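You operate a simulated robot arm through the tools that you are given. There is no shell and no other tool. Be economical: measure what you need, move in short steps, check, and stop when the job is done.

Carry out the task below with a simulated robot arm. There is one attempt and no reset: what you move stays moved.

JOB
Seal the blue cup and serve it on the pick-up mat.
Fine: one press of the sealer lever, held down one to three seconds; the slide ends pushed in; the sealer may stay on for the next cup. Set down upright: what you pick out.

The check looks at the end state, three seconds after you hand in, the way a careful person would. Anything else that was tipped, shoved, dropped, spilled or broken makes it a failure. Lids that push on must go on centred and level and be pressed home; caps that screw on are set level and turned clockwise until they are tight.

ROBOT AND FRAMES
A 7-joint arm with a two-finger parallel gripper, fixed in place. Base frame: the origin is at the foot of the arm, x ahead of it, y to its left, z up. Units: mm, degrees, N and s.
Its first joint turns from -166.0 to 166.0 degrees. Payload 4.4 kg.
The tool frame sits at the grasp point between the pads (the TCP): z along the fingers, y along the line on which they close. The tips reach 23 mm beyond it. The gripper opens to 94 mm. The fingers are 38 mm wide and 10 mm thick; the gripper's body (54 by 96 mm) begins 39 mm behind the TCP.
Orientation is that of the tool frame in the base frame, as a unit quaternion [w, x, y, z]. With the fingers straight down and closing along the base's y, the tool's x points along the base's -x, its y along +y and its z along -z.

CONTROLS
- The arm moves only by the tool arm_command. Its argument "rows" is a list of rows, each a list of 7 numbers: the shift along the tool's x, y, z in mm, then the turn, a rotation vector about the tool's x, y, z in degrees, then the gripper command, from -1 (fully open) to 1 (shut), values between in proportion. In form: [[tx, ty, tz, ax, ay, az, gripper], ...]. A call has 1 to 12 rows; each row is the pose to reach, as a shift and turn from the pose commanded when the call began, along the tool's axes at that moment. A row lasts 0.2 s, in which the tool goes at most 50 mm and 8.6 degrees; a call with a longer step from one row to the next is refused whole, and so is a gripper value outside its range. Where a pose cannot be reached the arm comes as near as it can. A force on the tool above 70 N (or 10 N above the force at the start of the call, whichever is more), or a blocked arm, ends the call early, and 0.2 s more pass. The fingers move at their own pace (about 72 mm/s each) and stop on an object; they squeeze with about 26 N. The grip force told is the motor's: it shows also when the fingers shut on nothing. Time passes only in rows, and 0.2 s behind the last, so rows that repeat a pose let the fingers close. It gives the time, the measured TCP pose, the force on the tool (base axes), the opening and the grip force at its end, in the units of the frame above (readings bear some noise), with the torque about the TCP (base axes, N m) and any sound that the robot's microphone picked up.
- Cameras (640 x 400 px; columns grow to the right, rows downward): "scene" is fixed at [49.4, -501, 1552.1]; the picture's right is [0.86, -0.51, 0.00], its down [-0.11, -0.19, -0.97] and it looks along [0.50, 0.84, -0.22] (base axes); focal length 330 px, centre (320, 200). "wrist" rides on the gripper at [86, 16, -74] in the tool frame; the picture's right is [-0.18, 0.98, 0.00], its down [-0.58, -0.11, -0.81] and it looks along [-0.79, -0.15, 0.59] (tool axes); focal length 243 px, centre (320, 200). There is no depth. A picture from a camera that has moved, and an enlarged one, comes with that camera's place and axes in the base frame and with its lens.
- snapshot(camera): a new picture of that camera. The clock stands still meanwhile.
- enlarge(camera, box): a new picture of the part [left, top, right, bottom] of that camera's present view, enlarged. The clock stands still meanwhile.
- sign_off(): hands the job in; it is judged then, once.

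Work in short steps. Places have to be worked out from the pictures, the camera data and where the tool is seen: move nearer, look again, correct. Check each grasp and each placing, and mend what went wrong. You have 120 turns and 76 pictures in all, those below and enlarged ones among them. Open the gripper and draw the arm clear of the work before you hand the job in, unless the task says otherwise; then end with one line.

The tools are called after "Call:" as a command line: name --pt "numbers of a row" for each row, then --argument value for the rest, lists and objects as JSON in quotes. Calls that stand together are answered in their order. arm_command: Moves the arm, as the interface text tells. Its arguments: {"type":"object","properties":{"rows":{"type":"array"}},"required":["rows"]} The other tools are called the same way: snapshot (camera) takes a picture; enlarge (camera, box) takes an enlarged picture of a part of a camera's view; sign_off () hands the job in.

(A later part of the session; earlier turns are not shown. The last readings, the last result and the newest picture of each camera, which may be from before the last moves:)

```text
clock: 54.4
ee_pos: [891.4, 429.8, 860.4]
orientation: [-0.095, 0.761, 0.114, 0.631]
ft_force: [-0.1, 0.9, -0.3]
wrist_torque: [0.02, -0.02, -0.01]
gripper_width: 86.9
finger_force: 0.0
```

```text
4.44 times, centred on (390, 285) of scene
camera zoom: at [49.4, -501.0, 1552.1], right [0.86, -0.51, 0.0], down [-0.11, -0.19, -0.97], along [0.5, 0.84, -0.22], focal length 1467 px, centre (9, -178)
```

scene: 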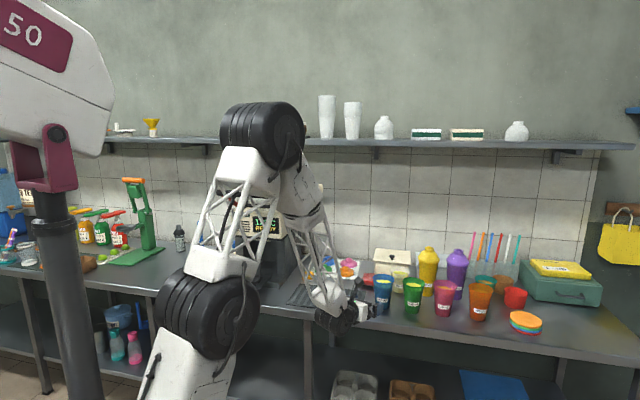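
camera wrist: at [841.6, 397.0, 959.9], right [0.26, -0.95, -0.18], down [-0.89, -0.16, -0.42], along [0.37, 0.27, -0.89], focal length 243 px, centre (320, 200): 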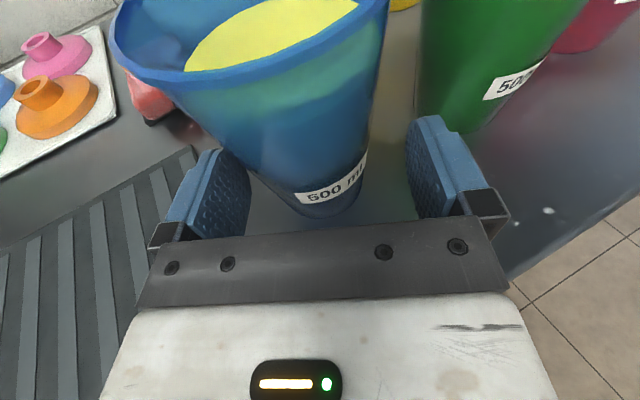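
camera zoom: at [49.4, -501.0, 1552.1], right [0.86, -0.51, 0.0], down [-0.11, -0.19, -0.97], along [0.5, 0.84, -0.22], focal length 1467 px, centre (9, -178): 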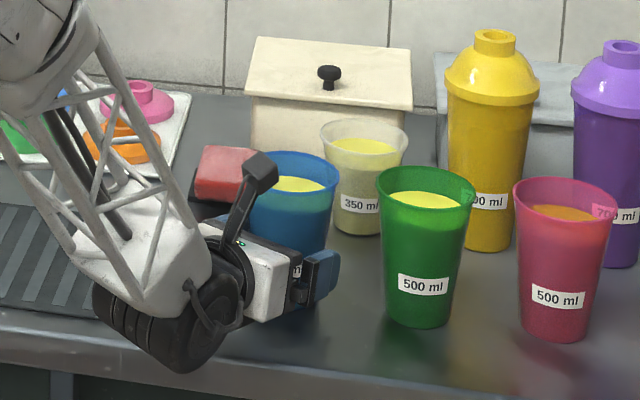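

The fingers straddle the cup but it appears to sit somewhat deeper; I advance 12 mm further, then close.

Call:
arm_command --pt "1.1 -1 6 0 0 0 -0.85" --pt "2.2 -2 11.8 0 0 0 -0.85" --pt "2.2 -2 11.8 0 0 0 -0.6" --pt "2.2 -2 11.8 0 0 0 -0.4" --pt "2.2 -2 11.8 0 0 0 -0.2" --pt "2.2 -2 11.8 0 0 0 0" --pt "2.2 -2 11.8 0 0 0 0.2" --pt "2.2 -2 11.8 0 0 0 0.4"

Call:
snapshot --camera "wrist"

```text
clock: 56.2
ee_pos: [901.9, 434.9, 861.1]
orientation: [-0.095, 0.761, 0.114, 0.631]
ft_force: [1.9, 0.8, 1.7]
wrist_torque: [-0.08, -0.17, 0.07]
gripper_width: 70.3
finger_force: 26.3
```

```text
39 pictures are left
camera wrist: at [852.9, 402.0, 960.2], right [0.26, -0.95, -0.18], down [-0.89, -0.16, -0.42], along [0.37, 0.27, -0.89], focal length 243 px, centre (320, 200)
```

wrist: 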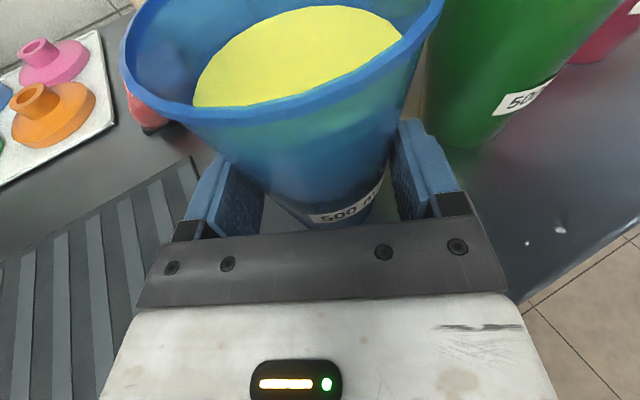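

Firm grip at 70 mm opening, 26 N. I lift slowly straight up.

Call:
arm_command --pt "5 0 -1 0 0 0 0.5" --pt "15 0 -2.9 0 0 0 0.5" --pt "30 0 -5.7 0 0 0 0.5" --pt "50 0 -9.5 0 0 0 0.5" --pt "75 0 -14.3 0 0 0 0.5" --pt "105 0 -20 0 0 0 0.5" --pt "138 0 -26.3 0 0 0 0.5" --pt "138 0 -26.3 0 0 0 0.5"

Call:
snapshot --camera "wrist"

Call:
enlarge --camera "scene" --box '[280, 190, 480, 330]'

```text
clock: 58.0
ee_pos: [902.0, 437.4, 1003.5]
orientation: [-0.096, 0.761, 0.115, 0.631]
ft_force: [-0.1, -0.2, -4.0]
wrist_torque: [-0.05, 0.08, 0.0]
gripper_width: 70.4
finger_force: 26.5
```

```text
38 pictures are left
camera wrist: at [853.3, 404.2, 1102.6], right [0.26, -0.95, -0.18], down [-0.89, -0.16, -0.42], along [0.37, 0.27, -0.89], focal length 243 px, centre (320, 200)
```

wrist: 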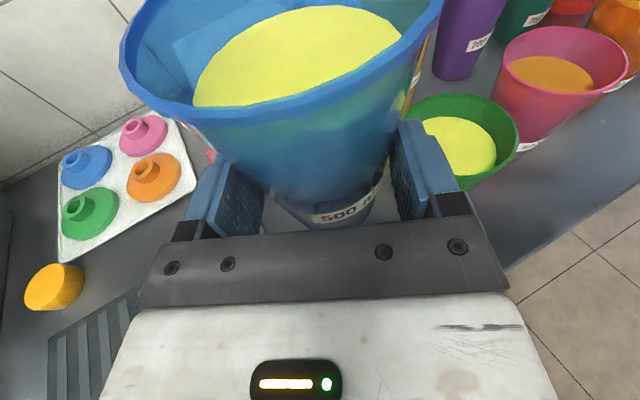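

```text
2.86 times, centred on (380, 260) of scene
camera zoom: at [49.4, -501.0, 1552.1], right [0.86, -0.51, 0.0], down [-0.11, -0.19, -0.97], along [0.5, 0.84, -0.22], focal length 943 px, centre (149, 29)
```

zoom: 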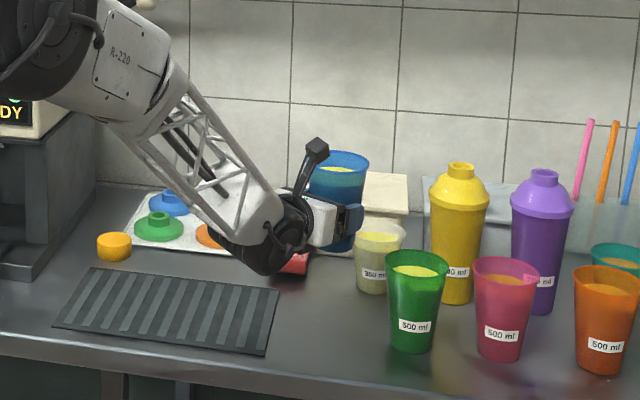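

The cup is lifted level; the 350 ml cup behind is untouched, and the cup axis lies ~13 mm ahead of the TCP. I carry it level along an arc toward the sealer (first half).

Call:
arm_command --pt "-3.4 -22.7 -18.2 1.68 0 -0.32 0.5" --pt "-6.8 -45.4 -36.4 3.37 0 -0.64 0.5" --pt "-10.2 -68.1 -54.6 5.05 0 -0.96 0.5" --pt "-13.6 -90.8 -72.8 6.74 0 -1.28 0.5" --pt "-17 -113.5 -91 8.42 0 -1.6 0.5" --pt "-20.4 -136.2 -109.2 10.1 0 -1.92 0.5" --pt "-23.8 -158.9 -127.4 11.8 0 -2.25 0.5" --pt "-27.2 -181.6 -145.6 13.5 0 -2.57 0.5" --pt "-30.6 -204.3 -163.8 15.2 0 -2.89 0.5" --pt "-34 -227 -182 16.84 0 -3.21 0.5" --pt "-34 -227 -182 16.84 0 -3.21 0.5"

```text
clock: 60.4
ee_pos: [657.7, 596.5, 1002.0]
orientation: [-0.188, 0.736, 0.226, 0.61]
ft_force: [0.5, 0.0, -3.6]
wrist_torque: [-0.04, 0.07, -0.01]
gripper_width: 70.1
finger_force: 26.2
```

Followed exactly and still level. Second half.

Call:
arm_command --pt "-2 -27.1 -10.9 1.68 0 -0.32 0.5" --pt "-4.1 -54.2 -21.7 3.37 0 -0.64 0.5" --pt "-6.1 -81.4 -32.6 5.05 0 -0.96 0.5" --pt "-8.2 -108.5 -43.4 6.74 0 -1.28 0.5" --pt "-10.2 -135.6 -54.3 8.42 0 -1.6 0.5" --pt "-12.2 -162.7 -65.2 10.1 0 -1.92 0.5" --pt "-14.3 -189.8 -76 11.8 0 -2.25 0.5" --pt "-16.3 -217 -86.9 13.5 0 -2.57 0.5" --pt "-18.4 -244 -97.7 15.2 0 -2.89 0.5" --pt "-20.4 -271.2 -108.6 16.84 0 -3.21 0.5" --pt "-20.4 -271.2 -108.6 16.84 0 -3.21 0.5"

Call:
snapshot --camera "wrist"

Call:
enlarge --camera "scene" --box '[205, 175, 335, 305]'

```text
clock: 62.8
ee_pos: [411.5, 758.8, 1002.7]
orientation: [-0.278, 0.694, 0.335, 0.574]
ft_force: [-0.5, 0.5, -4.5]
wrist_torque: [-0.05, 0.06, -0.02]
gripper_width: 70.2
finger_force: 25.9
```

```text
36 pictures are left
camera wrist: at [389.0, 703.4, 1102.5], right [0.75, -0.64, -0.18], down [-0.65, -0.64, -0.42], along [0.15, 0.43, -0.89], focal length 243 px, centre (320, 200)
```

wrist: 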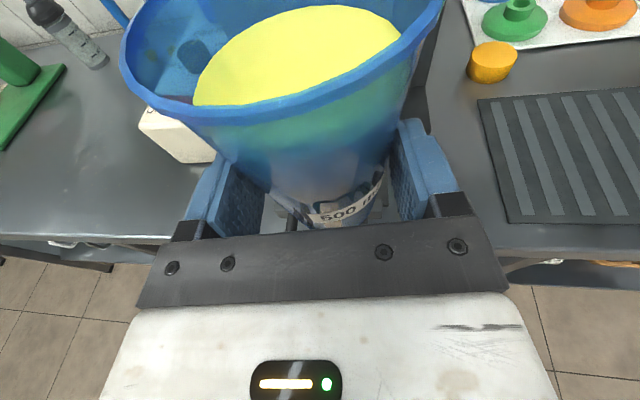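

```text
3.08 times, centred on (270, 240) of scene
camera zoom: at [49.4, -501.0, 1552.1], right [0.86, -0.51, 0.0], down [-0.11, -0.19, -0.97], along [0.5, 0.84, -0.22], focal length 1016 px, centre (474, 77)
```

zoom: 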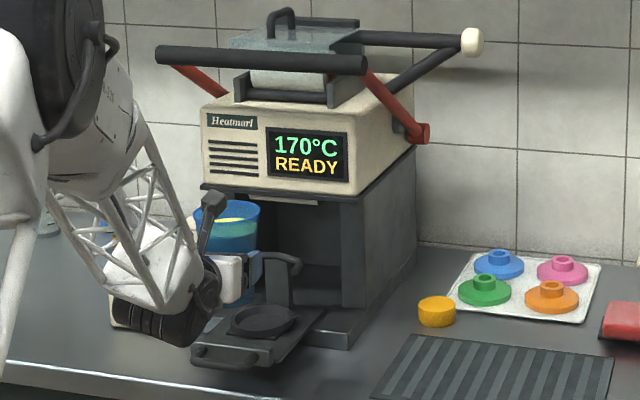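

The cup is in front of the sealer, level. I lower it to just above ring height (bottom ≈ 884) and advance 80 mm, staying short of the ring, then compare cup and ring in the scene view.

Call:
arm_command --pt "-18 0 3.4 0 0 0 0.5" --pt "-36 0 6.8 0 0 0 0.5" --pt "-54 0 10.2 0 0 0 0.5" --pt "-72 0 13.6 0 0 0 0.5" --pt "-68.3 0 33 0 0 0 0.5" --pt "-64.5 0 53 0 0 0 0.5" --pt "-60.9 0 72.5 0 0 0 0.5" --pt "-57 0 92.2 0 0 0 0.5" --pt "-57 0 92.2 0 0 0 0.5"

Call:
enlarge --camera "scene" --box '[225, 225, 305, 305]'

Call:
snapshot --camera "wrist"

```text
clock: 64.8
ee_pos: [462.9, 822.9, 928.2]
orientation: [-0.277, 0.694, 0.334, 0.575]
ft_force: [0.1, -0.1, -4.5]
wrist_torque: [-0.1, 0.08, 0.0]
gripper_width: 70.3
finger_force: 25.8
```

```text
5.00 times, centred on (265, 265) of scene
camera zoom: at [49.4, -501.0, 1552.1], right [0.86, -0.51, 0.0], down [-0.11, -0.19, -0.97], along [0.5, 0.84, -0.22], focal length 1651 px, centre (595, -125)
```

zoom: 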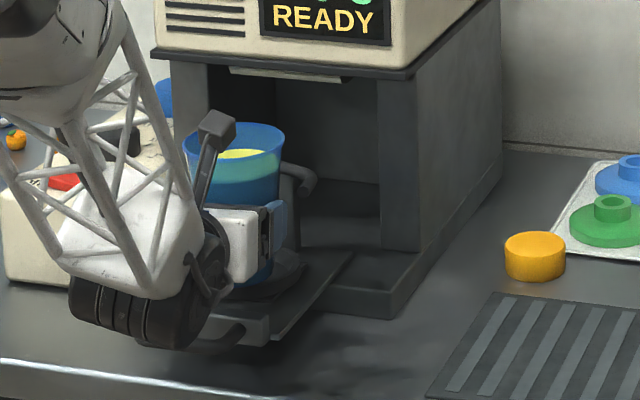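

```text
33 pictures are left
camera wrist: at [441.2, 767.5, 1028.0], right [0.75, -0.64, -0.18], down [-0.65, -0.64, -0.42], along [0.15, 0.43, -0.89], focal length 243 px, centre (320, 200)
```

wrist: 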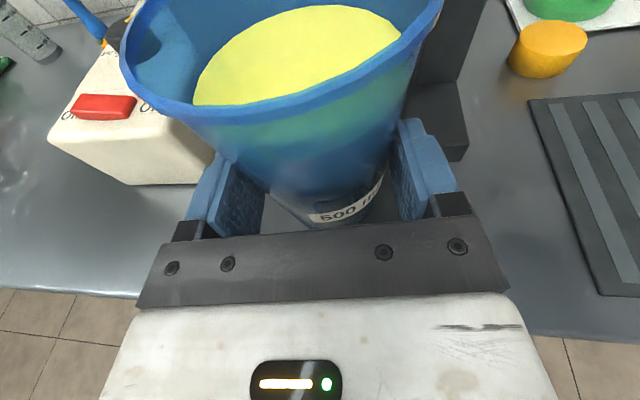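

Cup and ring compare well in the scene; ring centre estimate [493, 863], so the cup needs ~37 mm more forward. I advance slowly, watching the force.

Call:
arm_command --pt "1.4 -0.3 7.2 0 0 0 0.5" --pt "2.8 -0.6 14.5 0 0 0 0.5" --pt "4.1 -1 21.7 0 0 0 0.5" --pt "5.4 -1.3 29 0 0 0 0.5" --pt "6.8 -1.6 36.2 0 0 0 0.5" --pt "6.8 -1.6 36.2 0 0 0 0.5"

Call:
enlarge --camera "scene" --box '[235, 230, 295, 300]'

Call:
enlarge --camera "wrist" --box '[200, 100, 440, 240]'

```text
clock: 66.2
ee_pos: [484.3, 851.0, 928.0]
orientation: [-0.277, 0.694, 0.335, 0.575]
ft_force: [-0.1, 0.1, -4.7]
wrist_torque: [-0.06, 0.09, 0.0]
gripper_width: 70.0
finger_force: 26.6
```

```text
5.71 times, centred on (265, 265) of scene
camera zoom: at [49.4, -501.0, 1552.1], right [0.86, -0.51, 0.0], down [-0.11, -0.19, -0.97], along [0.5, 0.84, -0.22], focal length 1887 px, centre (634, -171)
```

zoom: 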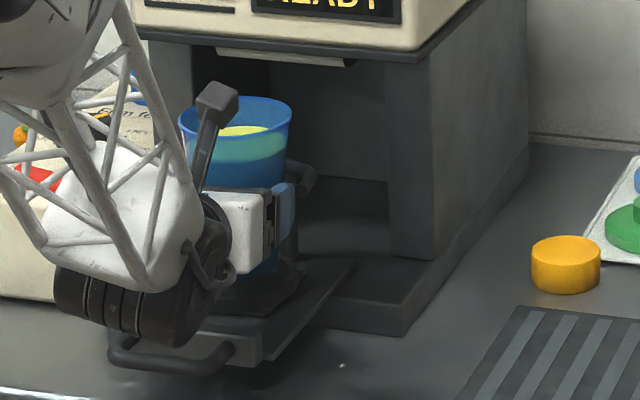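

```text
2.67 times, centred on (320, 170) of wrist
camera zoom: at [462.1, 795.9, 1027.0], right [0.75, -0.64, -0.18], down [-0.65, -0.64, -0.42], along [0.15, 0.43, -0.89], focal length 647 px, centre (320, 280)
```

zoom: 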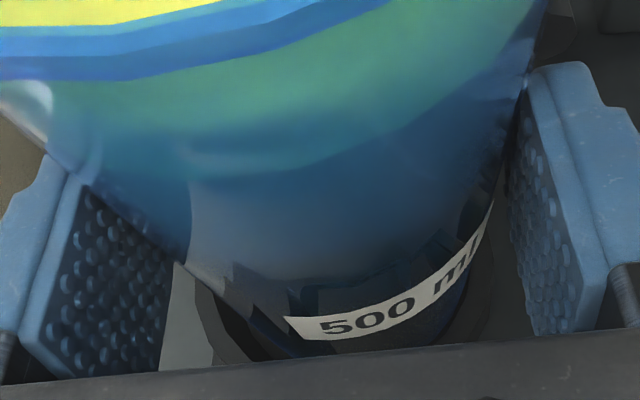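

Cup bottom appears centred over the ring within a few mm. I lower 16 mm and check the force.

Call:
arm_command --pt "-3.9 0 0.7 0 0 0 0.5" --pt "-7.9 0 1.5 0 0 0 0.5" --pt "-11.8 0 2.2 0 0 0 0.5" --pt "-15.7 0 3 0 0 0 0.5" --pt "-15.7 0 3 0 0 0 0.5"

Call:
enlarge --camera "wrist" --box '[200, 100, 440, 240]'

```text
clock: 67.4
ee_pos: [484.4, 851.7, 913.1]
orientation: [-0.277, 0.693, 0.333, 0.576]
ft_force: [1.7, -0.2, 11.3]
wrist_torque: [-0.12, 0.01, 0.08]
gripper_width: 69.8
finger_force: 26.0
```

```text
2.67 times, centred on (320, 170) of wrist
camera zoom: at [462.4, 796.6, 1012.7], right [0.75, -0.64, -0.18], down [-0.65, -0.64, -0.42], along [0.15, 0.43, -0.89], focal length 647 px, centre (320, 280)
```

zoom: 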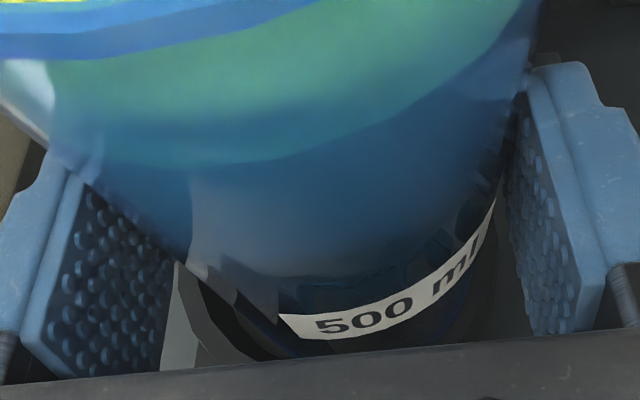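

Contact at TCP z ≈ 913 (about +16 N). I need to see if the cup is inside the ring or on its rim.

Call:
enlarge --camera "scene" --box '[248, 255, 288, 290]'

```text
11.43 times, centred on (268, 272) of scene
camera zoom: at [49.4, -501.0, 1552.1], right [0.86, -0.51, 0.0], down [-0.11, -0.19, -0.97], along [0.5, 0.84, -0.22], focal length 3773 px, centre (914, -629)
```

zoom: 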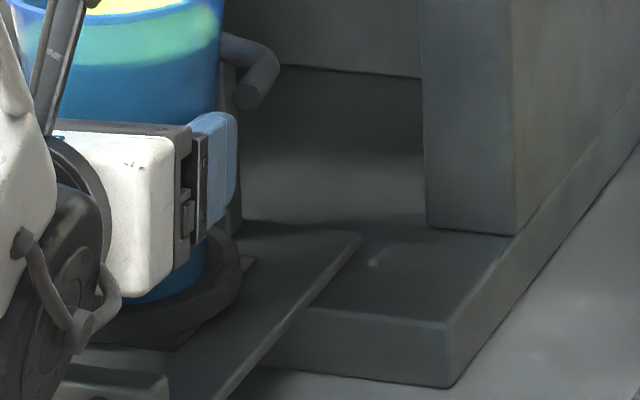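

The ring's near edge hides the cup's bottom edge and axes agree within ~4 mm, so the cup is seated inside the ring. I open a little (to clear the hoop ends), drop 3 mm, open slightly more and back straight out.

Call:
arm_command --pt "0 0 0 0 0 0 -0.55" --pt "0 0 0 0 0 0 -0.617" --pt "-17 0 3.4 0 0 0 -0.617" --pt "-17 0 3.4 0 0 0 -0.7" --pt "-17 0 3.4 0 0 0 -0.7"

Call:
enlarge --camera "scene" --box '[235, 230, 295, 300]'

```text
clock: 68.6
ee_pos: [484.9, 852.3, 896.9]
orientation: [-0.278, 0.693, 0.334, 0.575]
ft_force: [0.4, 0.9, 23.0]
wrist_torque: [-0.75, 1.1, -0.08]
gripper_width: 80.1
finger_force: 0.1
```

```text
5.71 times, centred on (265, 265) of scene
camera zoom: at [49.4, -501.0, 1552.1], right [0.86, -0.51, 0.0], down [-0.11, -0.19, -0.97], along [0.5, 0.84, -0.22], focal length 1887 px, centre (634, -171)
```

zoom: 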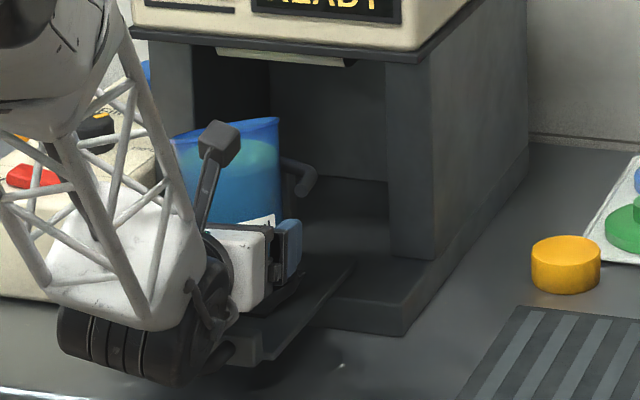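

I commanded too much drop (17 mm instead of 3) and the cup looks tilted backwards. I look before moving.

Call:
snapshot --camera "wrist"

```text
27 pictures are left
camera wrist: at [462.4, 797.2, 995.7], right [0.75, -0.64, -0.18], down [-0.65, -0.64, -0.42], along [0.16, 0.43, -0.89], focal length 243 px, centre (320, 200)
```

wrist: 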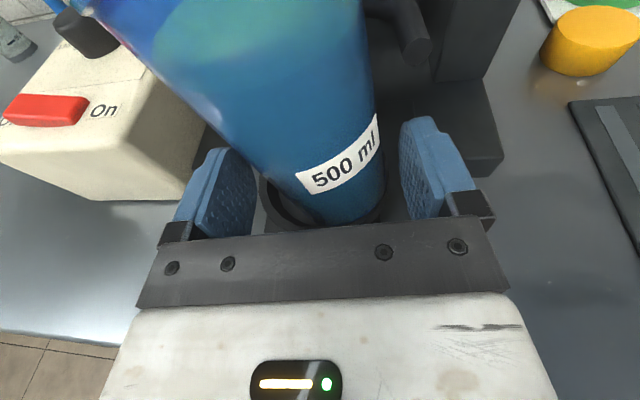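

The cup leans back on the hoop: its front edge probably sits on the ring's front wall (I set it down a bit too near). The gripper body is pressing on the slide block, so I raise 8 mm and back out to view it.

Call:
arm_command --pt "7.9 0 -1.5 0 0 0 -0.75" --pt "4.2 0 -21.2 0 0 0 -0.75" --pt "0.5 0 -40.9 0 0 0 -0.75" --pt "-3 0 -60.5 0 0 0 -0.75" --pt "-7 0 -80 0 0 0 -0.8" --pt "10 0 -103 0 0 0 -0.8" --pt "30 0 -126 0 0 0 -0.8" --pt "30 0 -126 0 0 0 -0.8"

Call:
snapshot --camera "wrist"

Call:
enlarge --camera "scene" --box '[225, 230, 295, 300]'

```text
clock: 70.4
ee_pos: [409.4, 758.8, 948.1]
orientation: [-0.278, 0.693, 0.335, 0.575]
ft_force: [1.3, 0.0, 0.1]
wrist_torque: [0.0, 0.02, 0.01]
gripper_width: 84.4
finger_force: 0.0
```

```text
26 pictures are left
camera wrist: at [387.8, 703.7, 1046.7], right [0.75, -0.64, -0.18], down [-0.65, -0.64, -0.42], along [0.15, 0.43, -0.89], focal length 243 px, centre (320, 200)
```

wrist: 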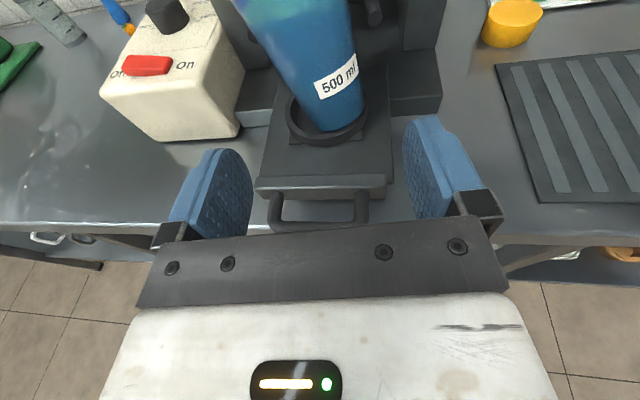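

```text
5.71 times, centred on (260, 265) of scene
camera zoom: at [49.4, -501.0, 1552.1], right [0.86, -0.51, 0.0], down [-0.11, -0.19, -0.97], along [0.5, 0.84, -0.22], focal length 1887 px, centre (663, -171)
```

zoom: 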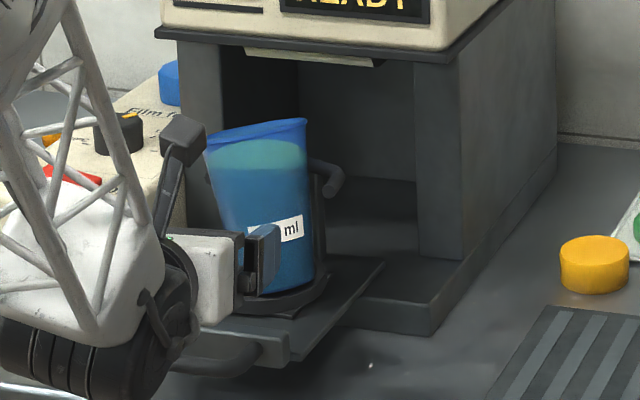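

The cup stands undamaged with its drink, but its bottom is ~10 mm right of ring centre, resting on the ring wall and leaning back-left. I re-enter fully open, centred on the ring line (2 mm left), 7 mm lower than before, so closing will draw the cup to centre.

Call:
arm_command --pt "-14 -1 2.6 0 0 0 -1" --pt "-28 -2.2 5.2 0 0 0 -1" --pt "-41.3 -2.2 7.8 0 0 0 -1" --pt "-37.5 -2.2 28 0 0 0 -1" --pt "-33.5 -2.2 49 0 0 0 -1" --pt "-29.5 -2.2 70 0 0 0 -1" --pt "-25.5 -2.2 91 0 0 0 -1" --pt "-22.5 -2.2 107 0 0 0 -1" --pt "-20.1 -2.2 119.8 0 0 0 -1" --pt "-20.1 -2.2 119.8 0 0 0 -1"

Call:
snapshot --camera "wrist"

```text
clock: 72.6
ee_pos: [479.2, 848.8, 905.6]
orientation: [-0.278, 0.693, 0.335, 0.575]
ft_force: [0.5, -0.4, 0.1]
wrist_torque: [0.01, -0.01, -0.04]
gripper_width: 94.2
finger_force: 0.0
```

```text
24 pictures are left
camera wrist: at [458.0, 793.9, 1005.2], right [0.75, -0.64, -0.18], down [-0.65, -0.64, -0.42], along [0.15, 0.43, -0.89], focal length 243 px, centre (320, 200)
```

wrist: 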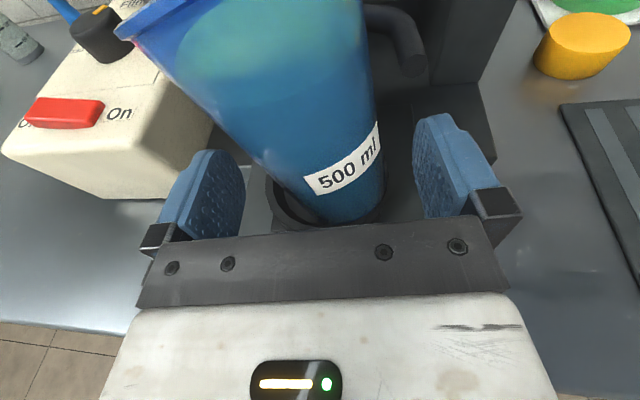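

Fingers straddle the cup without contact. I close gently and watch.

Call:
arm_command --pt "0 0 0 0 0 0 -0.85" --pt "0 0 0 0 0 0 -0.75" --pt "0 0 0 0 0 0 -0.65" --pt "0 0 0 0 0 0 -0.55" --pt "0 0 0 0 0 0 -0.45" --pt "0 0 0 0 0 0 -0.3" --pt "0 0 0 0 0 0 0" --pt "0 0 0 0 0 0 0.3"

Call:
snapshot --camera "wrist"

Call:
enlarge --camera "scene" --box '[225, 230, 295, 300]'

```text
clock: 74.4
ee_pos: [480.9, 848.9, 905.6]
orientation: [-0.277, 0.693, 0.334, 0.575]
ft_force: [-0.3, -0.5, 0.0]
wrist_torque: [0.04, -0.02, -0.05]
gripper_width: 33.1
finger_force: 0.1
```

```text
23 pictures are left
camera wrist: at [458.0, 793.7, 1005.3], right [0.75, -0.64, -0.18], down [-0.65, -0.64, -0.42], along [0.15, 0.43, -0.89], focal length 243 px, centre (320, 200)
```

wrist: 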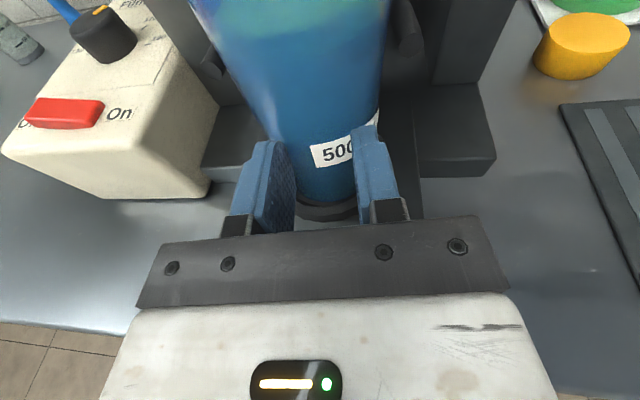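

```text
5.71 times, centred on (260, 265) of scene
camera zoom: at [49.4, -501.0, 1552.1], right [0.86, -0.51, 0.0], down [-0.11, -0.19, -0.97], along [0.5, 0.84, -0.22], focal length 1887 px, centre (663, -171)
```

zoom: 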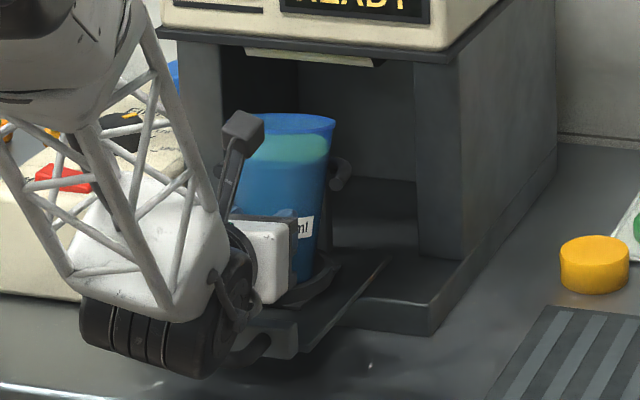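

The fingers closed in front of the cup and pushed cup and slide in a little; the cup axis is now ~30 mm ahead, ring centre ~37 mm ahead, cup still leaning back. I open, advance 20 mm and grip the cup properly.

Call:
arm_command --pt "0 0 -2 0 0 0 -0.4" --pt "0 0 -2 0 0 0 -1" --pt "0 0 -2 0 0 0 -1" --pt "0 0 -2 0 0 0 -1" --pt "1.3 -0.5 7 0 0 0 -1" --pt "2.6 -1 14 0 0 0 -1" --pt "3.7 -1 19.7 0 0 0 -1" --pt "3.7 -1 19.7 0 0 0 -0.7" --pt "3.7 -1 19.7 0 0 0 -0.4" --pt "3.7 -1 19.7 0 0 0 -0.1" --pt "3.7 -1 19.7 0 0 0 0.3" --pt "3.7 -1 19.7 0 0 0 0.4"

Call:
snapshot --camera "wrist"

```text
clock: 77.0
ee_pos: [492.3, 866.6, 906.4]
orientation: [-0.277, 0.693, 0.334, 0.575]
ft_force: [0.6, 1.3, 3.5]
wrist_torque: [0.02, -0.22, 0.04]
gripper_width: 71.7
finger_force: 26.0
```

```text
21 pictures are left
camera wrist: at [469.5, 810.3, 1006.0], right [0.75, -0.64, -0.18], down [-0.65, -0.64, -0.42], along [0.15, 0.43, -0.89], focal length 243 px, centre (320, 200)
```

wrist: 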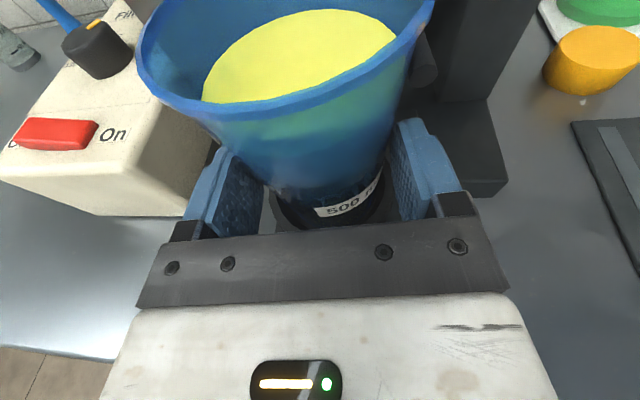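

The cup now stands upright in the grip, and lower than before (seat rather than ring rim). I verify with a scene close-up.

Call:
enlarge --camera "scene" --box '[235, 235, 295, 295]'

Call:
enlarge --camera "wrist" --box '[200, 100, 440, 240]'

```text
6.67 times, centred on (265, 265) of scene
camera zoom: at [49.4, -501.0, 1552.1], right [0.86, -0.51, 0.0], down [-0.11, -0.19, -0.97], along [0.5, 0.84, -0.22], focal length 2201 px, centre (687, -233)
```

zoom: 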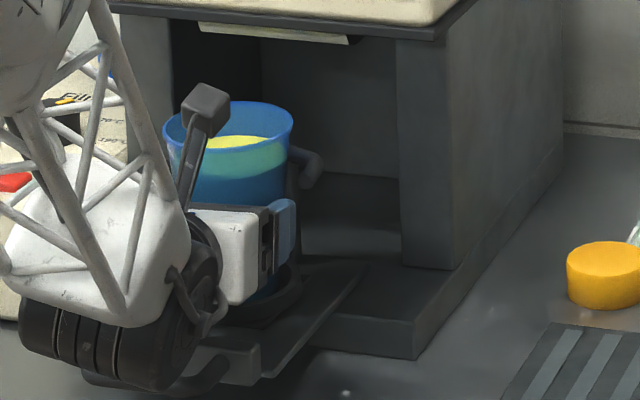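

```text
2.67 times, centred on (320, 170) of wrist
camera zoom: at [469.5, 810.3, 1006.0], right [0.75, -0.64, -0.18], down [-0.65, -0.64, -0.42], along [0.15, 0.43, -0.89], focal length 647 px, centre (320, 280)
```

zoom: 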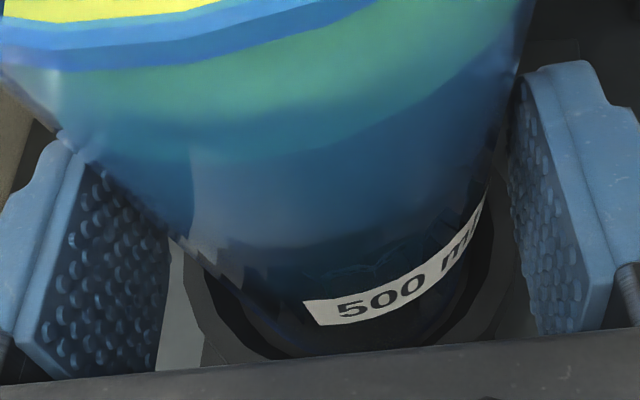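

It stands upright with the ring visible around its foot. I press down 3 mm to test that it's seated.

Call:
arm_command --pt "-1.5 0 0.3 0 0 0 0.4" --pt "-3 0 0.6 0 0 0 0.4" --pt "-3 0 0.6 0 0 0 0.4"

```text
clock: 77.8
ee_pos: [492.5, 866.9, 904.3]
orientation: [-0.278, 0.693, 0.334, 0.575]
ft_force: [2.0, -1.9, 14.3]
wrist_torque: [0.32, -0.24, 0.08]
gripper_width: 70.9
finger_force: 26.0
```

It is supported from below. I ease up 2 mm, open slightly to 77 mm and see whether the cup stays upright.

Call:
arm_command --pt "3 0 -0.6 0 0 0 0.4" --pt "3 0 -0.6 0 0 0 -0.58" --pt "3 0 -0.6 0 0 0 -0.64" --pt "3 0 -0.6 0 0 0 -0.64"

Call:
snapshot --camera "wrist"

```text
clock: 78.8
ee_pos: [492.2, 865.9, 905.3]
orientation: [-0.277, 0.694, 0.335, 0.575]
ft_force: [0.1, 0.5, 0.6]
wrist_torque: [0.03, 0.0, 0.03]
gripper_width: 77.2
finger_force: 0.1
```

```text
18 pictures are left
camera wrist: at [469.6, 811.0, 1005.1], right [0.75, -0.64, -0.18], down [-0.65, -0.64, -0.42], along [0.15, 0.43, -0.89], focal length 243 px, centre (320, 200)
```

wrist: 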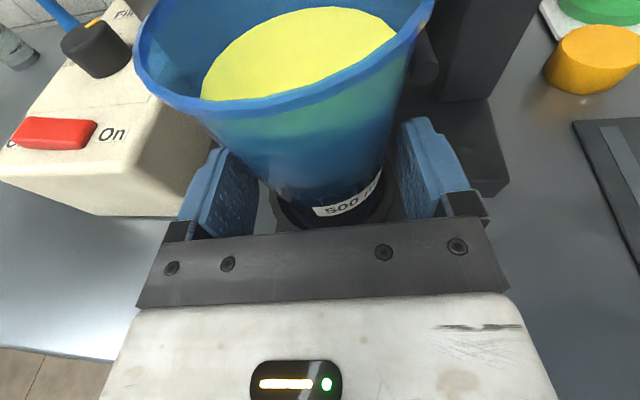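

The cup stands upright, free of the fingers. I back out 150 mm, drop to handle height and close the fingers to push the slide in by its handle.

Call:
arm_command --pt "-2.8 0 -14.8 0 0 0 -0.64" --pt "-7.4 0 -39.3 0 0 0 -0.64" --pt "-12.9 0 -68.8 0 0 0 -0.64" --pt "-18.5 0 -98.3 0 0 0 -0.64" --pt "-24 0 -127.8 0 0 0 -0.3" --pt "-27.8 -8 -147.5 0 0 0 0.3" --pt "-54 -15 -142.5 0 0 0 1" --pt "-79.8 -15 -137.6 0 0 0 1" --pt "-79.8 -15 -137.6 0 0 0 1"

Call:
snapshot --camera "wrist"

```text
clock: 80.8
ee_pos: [385.8, 755.7, 853.6]
orientation: [-0.277, 0.694, 0.334, 0.575]
ft_force: [0.1, 0.1, -0.1]
wrist_torque: [0.0, 0.0, 0.0]
gripper_width: 0.0
finger_force: 26.2
```

```text
17 pictures are left
camera wrist: at [363.7, 700.9, 952.2], right [0.75, -0.64, -0.18], down [-0.65, -0.64, -0.42], along [0.15, 0.43, -0.89], focal length 243 px, centre (320, 200)
```

wrist: 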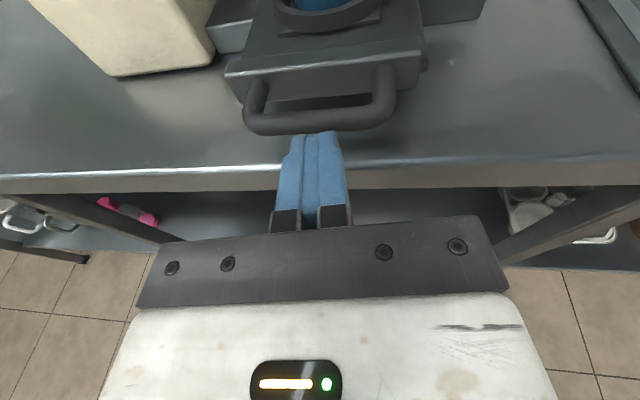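

Fingers are lined up with the handle bar (bar ≈ 13 mm ahead). I push the slide in smoothly along its axis, 145 mm first.

Call:
arm_command --pt "2 1.3 10.7 0 0 0 1" --pt "3.9 2.4 20.5 0 0 0 1" --pt "6.1 3.8 32.2 0 0 0 1" --pt "8.5 5.3 45 0 0 0 1" --pt "10.9 6.8 57.6 0 0 0 1" --pt "13.2 8.3 70.3 0 0 0 1" --pt "15.6 9.8 83 0 0 0 1" --pt "18 11.3 95.7 0 0 0 1" --pt "20.4 12.8 108.4 0 0 0 1" --pt "22.8 14.3 121.1 0 0 0 1" --pt "25.2 15.6 132 0 0 0 1" --pt "26.7 16.7 141.7 0 0 0 1"

Call:
enlarge --camera "scene" --box '[205, 175, 335, 295]'

```text
clock: 83.4
ee_pos: [490.6, 861.4, 853.6]
orientation: [-0.277, 0.694, 0.334, 0.575]
ft_force: [0.6, -0.1, 0.4]
wrist_torque: [-0.02, 0.01, 0.0]
gripper_width: 0.1
finger_force: 26.1
```

```text
3.33 times, centred on (270, 235) of scene
camera zoom: at [49.4, -501.0, 1552.1], right [0.86, -0.51, 0.0], down [-0.11, -0.19, -0.97], along [0.5, 0.84, -0.22], focal length 1101 px, centre (487, 83)
```

zoom: 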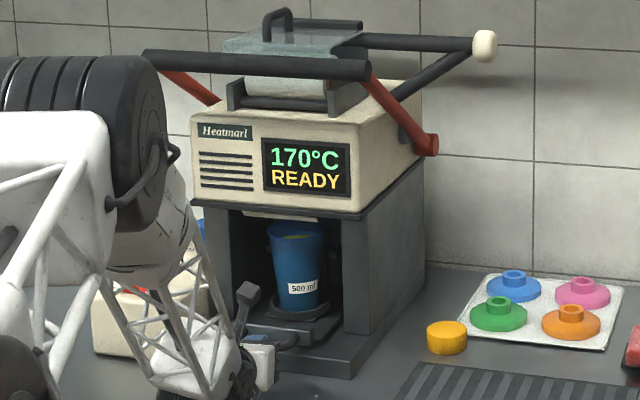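

The cup rode in upright. I push the remaining millimetres gently to the stop.

Call:
arm_command --pt "0.6 0.4 3.4 0 0 0 1" --pt "1.3 0.8 6.8 0 0 0 1" --pt "1.9 1.2 10.2 0 0 0 1" --pt "2.4 1.5 12.7 0 0 0 1" --pt "2.4 1.5 12.7 0 0 0 1"

```text
clock: 84.6
ee_pos: [498.4, 869.6, 854.0]
orientation: [-0.277, 0.694, 0.334, 0.575]
ft_force: [-2.1, -3.2, 0.6]
wrist_torque: [-0.01, -0.01, -0.05]
gripper_width: 0.0
finger_force: 26.7
```

Slight resistance begins (≈4 N). A few mm more to see if it's the stop.

Call:
arm_command --pt "0.4 0.2 2 0 0 0 1" --pt "0.7 0.5 3.9 0 0 0 1" --pt "0.7 0.5 3.9 0 0 0 1"

```text
clock: 85.1
ee_pos: [499.8, 869.8, 853.5]
orientation: [-0.276, 0.695, 0.334, 0.574]
ft_force: [-23.6, -35.0, 17.2]
wrist_torque: [0.08, -0.27, -0.5]
gripper_width: 0.4
finger_force: 26.7
stopped in row 2: the force on the tool passed its limit at 83 N (the readings are from after the stop); the commanded pose is now the measured one
```

The slide is at its stop. I back away, rise to lever height, rolling the tool so the fingers stack vertically (for gripping the lever bar).

Call:
arm_command --pt "-8.3 -5.2 -44 0 0 0 1" --pt "-16.6 -10.4 -87.9 0 0 0 1" --pt "-14.1 -15 -128.9 0 0 0 1" --pt "23.7 -15.9 -144.2 0 0 -8.5 1" --pt "67.9 -15.9 -152.6 0 0 -17 1" --pt "112.1 -15.9 -161 0 0 -25.5 1" --pt "156.3 -15.9 -169.4 0 0 -34 1" --pt "200.5 -15.9 -177.8 0 0 -42.5 0.5" --pt "244.7 -15.9 -186.3 0 0 -51 0" --pt "288.9 -15.9 -194.7 0 0 -59.5 0" --pt "333 -15.9 -203.1 0 0 -68 0" --pt "363.5 -15.9 -208.9 0 0 -76.5 0"

Call:
snapshot --camera "wrist"

```text
clock: 87.7
ee_pos: [402.5, 775.0, 1249.2]
orientation: [0.139, 0.337, 0.693, 0.622]
ft_force: [-1.1, -0.9, -0.6]
wrist_torque: [0.03, -0.02, -0.01]
gripper_width: 47.0
finger_force: 0.1
```

```text
15 pictures are left
camera wrist: at [298.8, 772.0, 1299.8], right [0.43, -0.12, 0.9], down [-0.1, -0.99, -0.08], along [0.9, -0.05, -0.43], focal length 243 px, centre (320, 200)
```

wrist: 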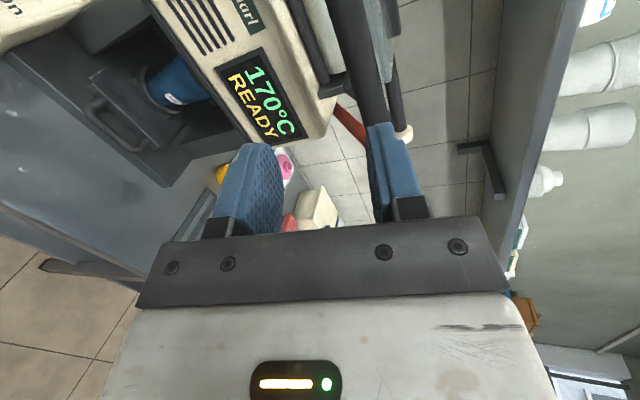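

Call:
enlarge --camera "wrist" --box '[250, 0, 450, 160]'

```text
2.50 times, centred on (350, 80) of wrist
camera zoom: at [298.8, 772.0, 1299.8], right [0.43, -0.12, 0.9], down [-0.1, -0.99, -0.08], along [0.9, -0.05, -0.43], focal length 606 px, centre (245, 500)
```

zoom: 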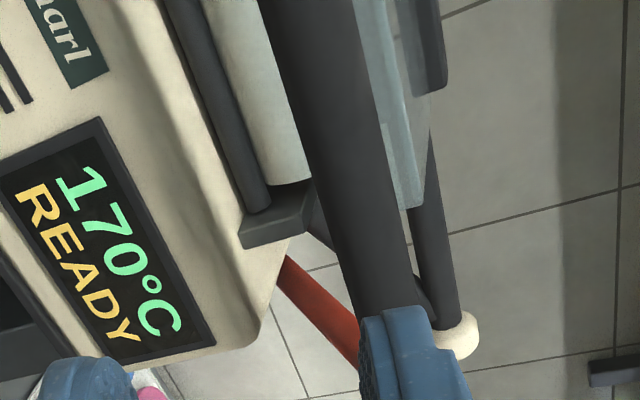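

The U-lever (red arms, black crossbar) is the sealer's press lever: crossbar at perp ≈1012, z ≈1246, centre tang ≈ −275, ~30 mm thick. I finish the roll, open to 70 mm and move to just in front of the bar.

Call:
arm_command --pt "0 4 20 0 0 -4.5 -0.3" --pt "0 8.5 43 0 0 -9 -0.49" --pt "0 12.8 65 0 0 -13.5 -0.49" --pt "0 17 87 0 0 -13.5 -0.49" --pt "0 21.2 108 0 0 -13.5 -0.49" --pt "0 21.2 108 0 0 -13.5 -0.49"

Call:
snapshot --camera "wrist"

```text
clock: 89.1
ee_pos: [473.6, 855.6, 1248.9]
orientation: [0.209, 0.254, 0.728, 0.602]
ft_force: [0.2, -0.1, 0.0]
wrist_torque: [0.04, 0.02, 0.02]
gripper_width: 70.1
finger_force: 0.0
```

```text
13 pictures are left
camera wrist: at [362.9, 854.7, 1279.4], right [0.26, 0.03, 0.97], down [-0.05, -1.0, 0.04], along [0.96, -0.06, -0.26], focal length 243 px, centre (320, 200)
```

wrist: 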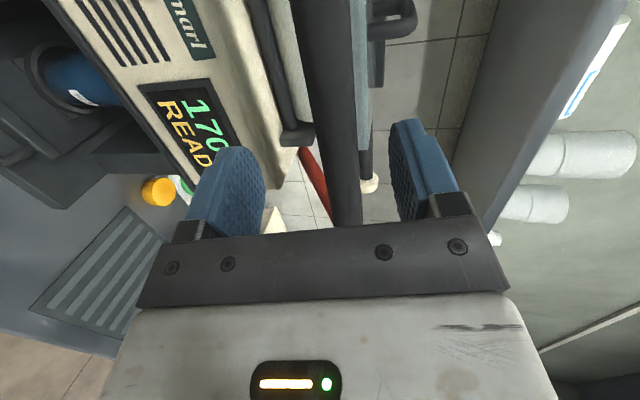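

The bar lies between the fingers' lines as computed. To avoid the lower finger hitting the head, I'll press from above with closed fingers: close, rise 38 mm, advance 60 mm over the bar.

Call:
arm_command --pt "0 18 -3.5 0 0 0 1" --pt "0 37.4 -7.2 0 0 0 1" --pt "0 37.4 -7.2 0 0 0 1" --pt "-1.8 40.2 7.5 0 0 0 1" --pt "-3.6 43 22 0 0 0 1" --pt "-5.4 45.8 36.8 0 0 0 1" --pt "-7.1 48.6 51.4 0 0 0 1" --pt "-7.1 48.6 51.4 0 0 0 1"

Call:
enlarge --camera "scene" --box '[205, 155, 335, 285]'

```text
clock: 90.9
ee_pos: [516.4, 899.5, 1287.3]
orientation: [0.211, 0.254, 0.728, 0.601]
ft_force: [1.3, 0.8, -0.6]
wrist_torque: [0.02, -0.01, 0.04]
gripper_width: 0.2
finger_force: 25.9
```

```text
3.08 times, centred on (270, 220) of scene
camera zoom: at [49.4, -501.0, 1552.1], right [0.86, -0.51, 0.0], down [-0.11, -0.19, -0.97], along [0.5, 0.84, -0.22], focal length 1016 px, centre (474, 138)
```

zoom: 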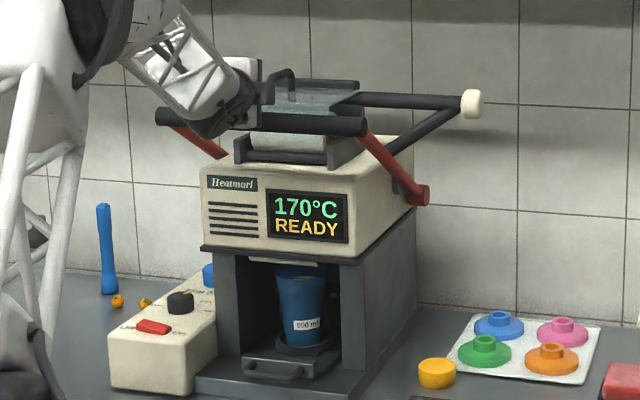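

Fingers are above the crossbar, cup in place. I press the lever down along its arc until the stop.

Call:
arm_command --pt "0 -11.8 2.3 0 0 0 1" --pt "0.4 -24.2 1.6 0 0 0 1" --pt "1 -36.9 -1 0 0 0 1" --pt "1.5 -49.6 -3.6 0 0 0 1" --pt "2.1 -62.3 -6.2 0 0 0 1" --pt "2.6 -74.9 -7.9 0 0 0 1" --pt "3 -87.2 -8.5 0 0 0 1" --pt "3.3 -99.6 -9.2 0 0 0 1" --pt "3.6 -111.8 -8.9 0 0 0 1"

```text
clock: 92.9
ee_pos: [495.6, 878.2, 1178.2]
orientation: [0.211, 0.254, 0.727, 0.602]
ft_force: [-7.7, -5.0, 11.3]
wrist_torque: [-0.24, -0.06, -0.18]
gripper_width: 0.2
finger_force: 26.1
```

Down 109 mm with only ~14 N reaction. The clock stands still for a picture, so I check the lever state.

Call:
enlarge --camera "scene" --box '[205, 155, 335, 285]'

```text
3.08 times, centred on (270, 220) of scene
camera zoom: at [49.4, -501.0, 1552.1], right [0.86, -0.51, 0.0], down [-0.11, -0.19, -0.97], along [0.5, 0.84, -0.22], focal length 1016 px, centre (474, 138)
```

zoom: 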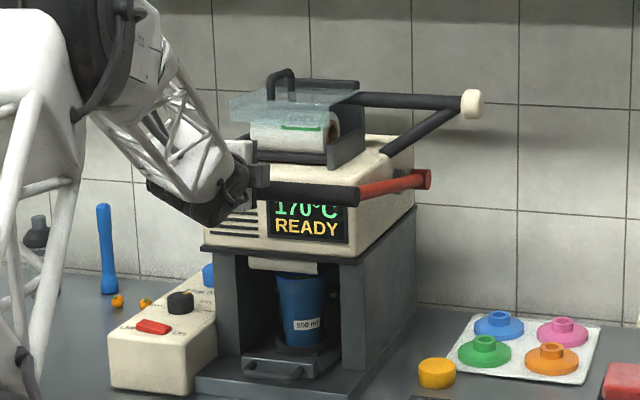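

The lever follows but isn't at its stop yet (display still READY). I continue down.

Call:
arm_command --pt "0.3 -10.4 -1 0 0 0 1" --pt "0.6 -20.6 -1.1 0 0 0 1" --pt "0.8 -30.8 -1.1 0 0 0 1" --pt "0.9 -40.8 -0.2 0 0 0 1" --pt "1 -50.8 0.7 0 0 0 1" --pt "1 -60.6 2.5 0 0 0 1" --pt "1 -70.5 4.4 0 0 0 1" --pt "1 -80.3 6.3 0 0 0 1"

```text
clock: 94.7
ee_pos: [489.8, 870.6, 1098.6]
orientation: [0.21, 0.254, 0.726, 0.603]
ft_force: [-3.7, 8.4, 15.2]
wrist_torque: [0.5, 0.12, 0.04]
gripper_width: 0.0
finger_force: 25.5
```

Call:
enlarge --camera "scene" --box '[205, 155, 335, 285]'

```text
3.08 times, centred on (270, 220) of scene
camera zoom: at [49.4, -501.0, 1552.1], right [0.86, -0.51, 0.0], down [-0.11, -0.19, -0.97], along [0.5, 0.84, -0.22], focal length 1016 px, centre (474, 138)
```

zoom: 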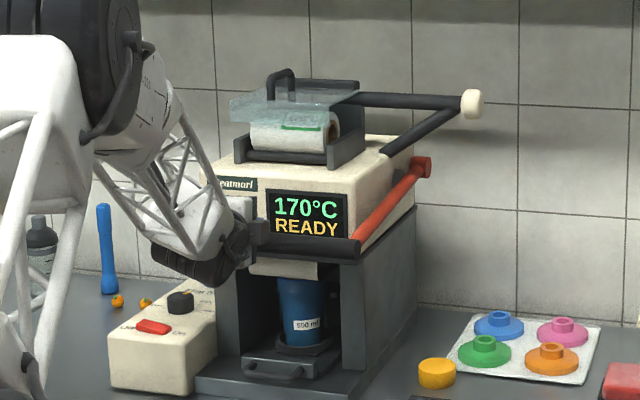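

The lever follows and the platen is descending towards the cup. I continue to the stop.

Call:
arm_command --pt "0 -7.7 2.5 0 0 0 1" --pt "-0.1 -15.5 4 0 0 0 1" --pt "-0.3 -23.1 6.5 0 0 0 1" --pt "-0.5 -30.7 9.9 0 0 0 1" --pt "-0.7 -38.2 13.4 0 0 0 1" --pt "-1 -45.6 17 0 0 0 1" --pt "-1.2 -53.2 20.4 0 0 0 1"

```text
clock: 96.0
ee_pos: [493.8, 875.0, 1066.0]
orientation: [0.211, 0.254, 0.724, 0.605]
ft_force: [-5.5, -10.0, 16.1]
wrist_torque: [-0.34, -0.16, -0.22]
gripper_width: 0.0
finger_force: 26.0
stopped in row 6: the force on the tool passed its limit at 77 N (the readings are from after the stop); the commanded pose is now the measured one
```

Hit the stop at z ≈ 1066 (77 N). Quick check of state before holding.

Call:
enlarge --camera "scene" --box '[205, 175, 335, 285]'

```text
3.64 times, centred on (270, 230) of scene
camera zoom: at [49.4, -501.0, 1552.1], right [0.86, -0.51, 0.0], down [-0.11, -0.19, -0.97], along [0.5, 0.84, -0.22], focal length 1201 px, centre (502, 91)
```

zoom: 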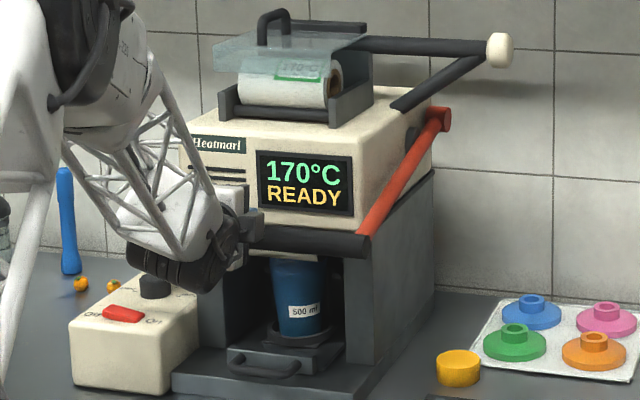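

The roll label reads 170 °C, matching; the platen is down on the cup. I hold the lever down ~1.6 s more, then raise straight up.

Call:
arm_command --pt "0 -2 0.4 0 0 0 1" --pt "0 -2 0.4 0 0 0 1" --pt "0 -2 0.4 0 0 0 1" --pt "0 -2 0.4 0 0 0 1" --pt "0 -2 0.4 0 0 0 1" --pt "0 -2 0.4 0 0 0 1" --pt "0 -2 0.4 0 0 0 1" --pt "0 15 -3.4 0 0 0 1" --pt "0 40 -9 0 0 0 1" --pt "0 70 -15 0 0 0 1" --pt "0 105 -22 0 0 0 1" --pt "0 145 -30 0 0 0 1"

Call:
enlarge --camera "scene" --box '[205, 155, 335, 285]'

```text
clock: 98.6
ee_pos: [491.7, 871.5, 1214.4]
orientation: [0.211, 0.254, 0.725, 0.604]
ft_force: [-1.7, -6.9, 7.0]
wrist_torque: [0.09, -0.05, -0.04]
gripper_width: 0.1
finger_force: 25.6
```

```text
3.08 times, centred on (270, 220) of scene
camera zoom: at [49.4, -501.0, 1552.1], right [0.86, -0.51, 0.0], down [-0.11, -0.19, -0.97], along [0.5, 0.84, -0.22], focal length 1016 px, centre (474, 138)
```

zoom: 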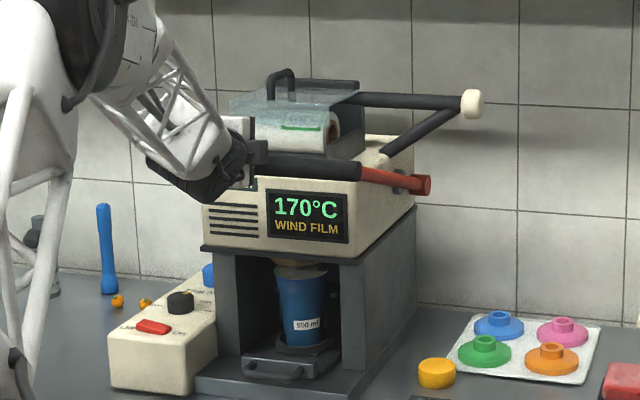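

The press took: the display changed to "WIND FILM", and the lever springs up after the fingers. I follow it up to its rest and back away.

Call:
arm_command --pt "0 25 -5 0 0 0 1" --pt "0 50 -10 0 0 0 1" --pt "0 78 -15 0 0 0 1" --pt "0 95 -19 0 0 0 1" --pt "0 95 -19 0 0 0 1" --pt "4 89 -48 0 0 0 1" --pt "8 82 -82 0 0 0 1" --pt "12 74 -122 0 0 0 1" --pt "12 74 -122 0 0 0 1"

Call:
snapshot --camera "wrist"

```text
clock: 100.6
ee_pos: [418.4, 797.1, 1304.9]
orientation: [0.212, 0.254, 0.724, 0.605]
ft_force: [-0.3, -0.9, -0.4]
wrist_torque: [0.01, 0.01, 0.0]
gripper_width: 0.0
finger_force: 26.5
```

```text
7 pictures are left
camera wrist: at [307.8, 795.7, 1335.0], right [0.26, 0.02, 0.97], down [-0.05, -1.0, 0.04], along [0.97, -0.06, -0.25], focal length 243 px, centre (320, 200)
```

wrist: 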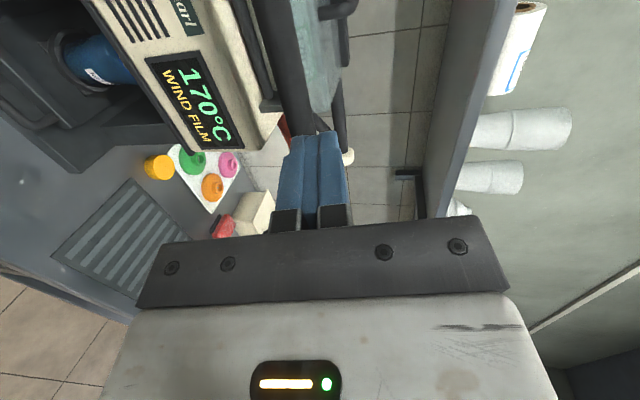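

The lever is back up; the film is on. With 7 pictures left I reuse the known coordinates: next the hook pose for pulling the slide. I rotate the tool down and descend in front of the sealer.

Call:
arm_command --pt "1 -33 9 7.2 -0.6 0.5 0.3" --pt "2.4 -66 17 14.4 -1.2 1 0.12" --pt "3.6 -99 26 21.6 -1.8 1.5 0.12" --pt "5 -131 35 28.8 -2.4 2 0.12" --pt "6 -164 43 36 -2.9 2.5 0.12" --pt "7.3 -197 52 43.2 -3.5 3 0.12" --pt "8.5 -230 61 50.4 -4.1 3.5 0.12" --pt "9.8 -263 69 57.6 -4.7 4 0.12" --pt "11 -296 78 64.8 -5.3 4.5 0.12" --pt "11 -296 78 64.8 -5.3 4.5 0.12"

```text
clock: 102.8
ee_pos: [416.1, 811.5, 1025.2]
orientation: [0.079, 0.369, 0.905, 0.198]
ft_force: [-0.5, -0.3, 0.1]
wrist_torque: [-0.02, -0.01, -0.01]
gripper_width: 41.4
finger_force: 0.0
out of reach, approached as far as the arm can: row 8, 9, 10
```

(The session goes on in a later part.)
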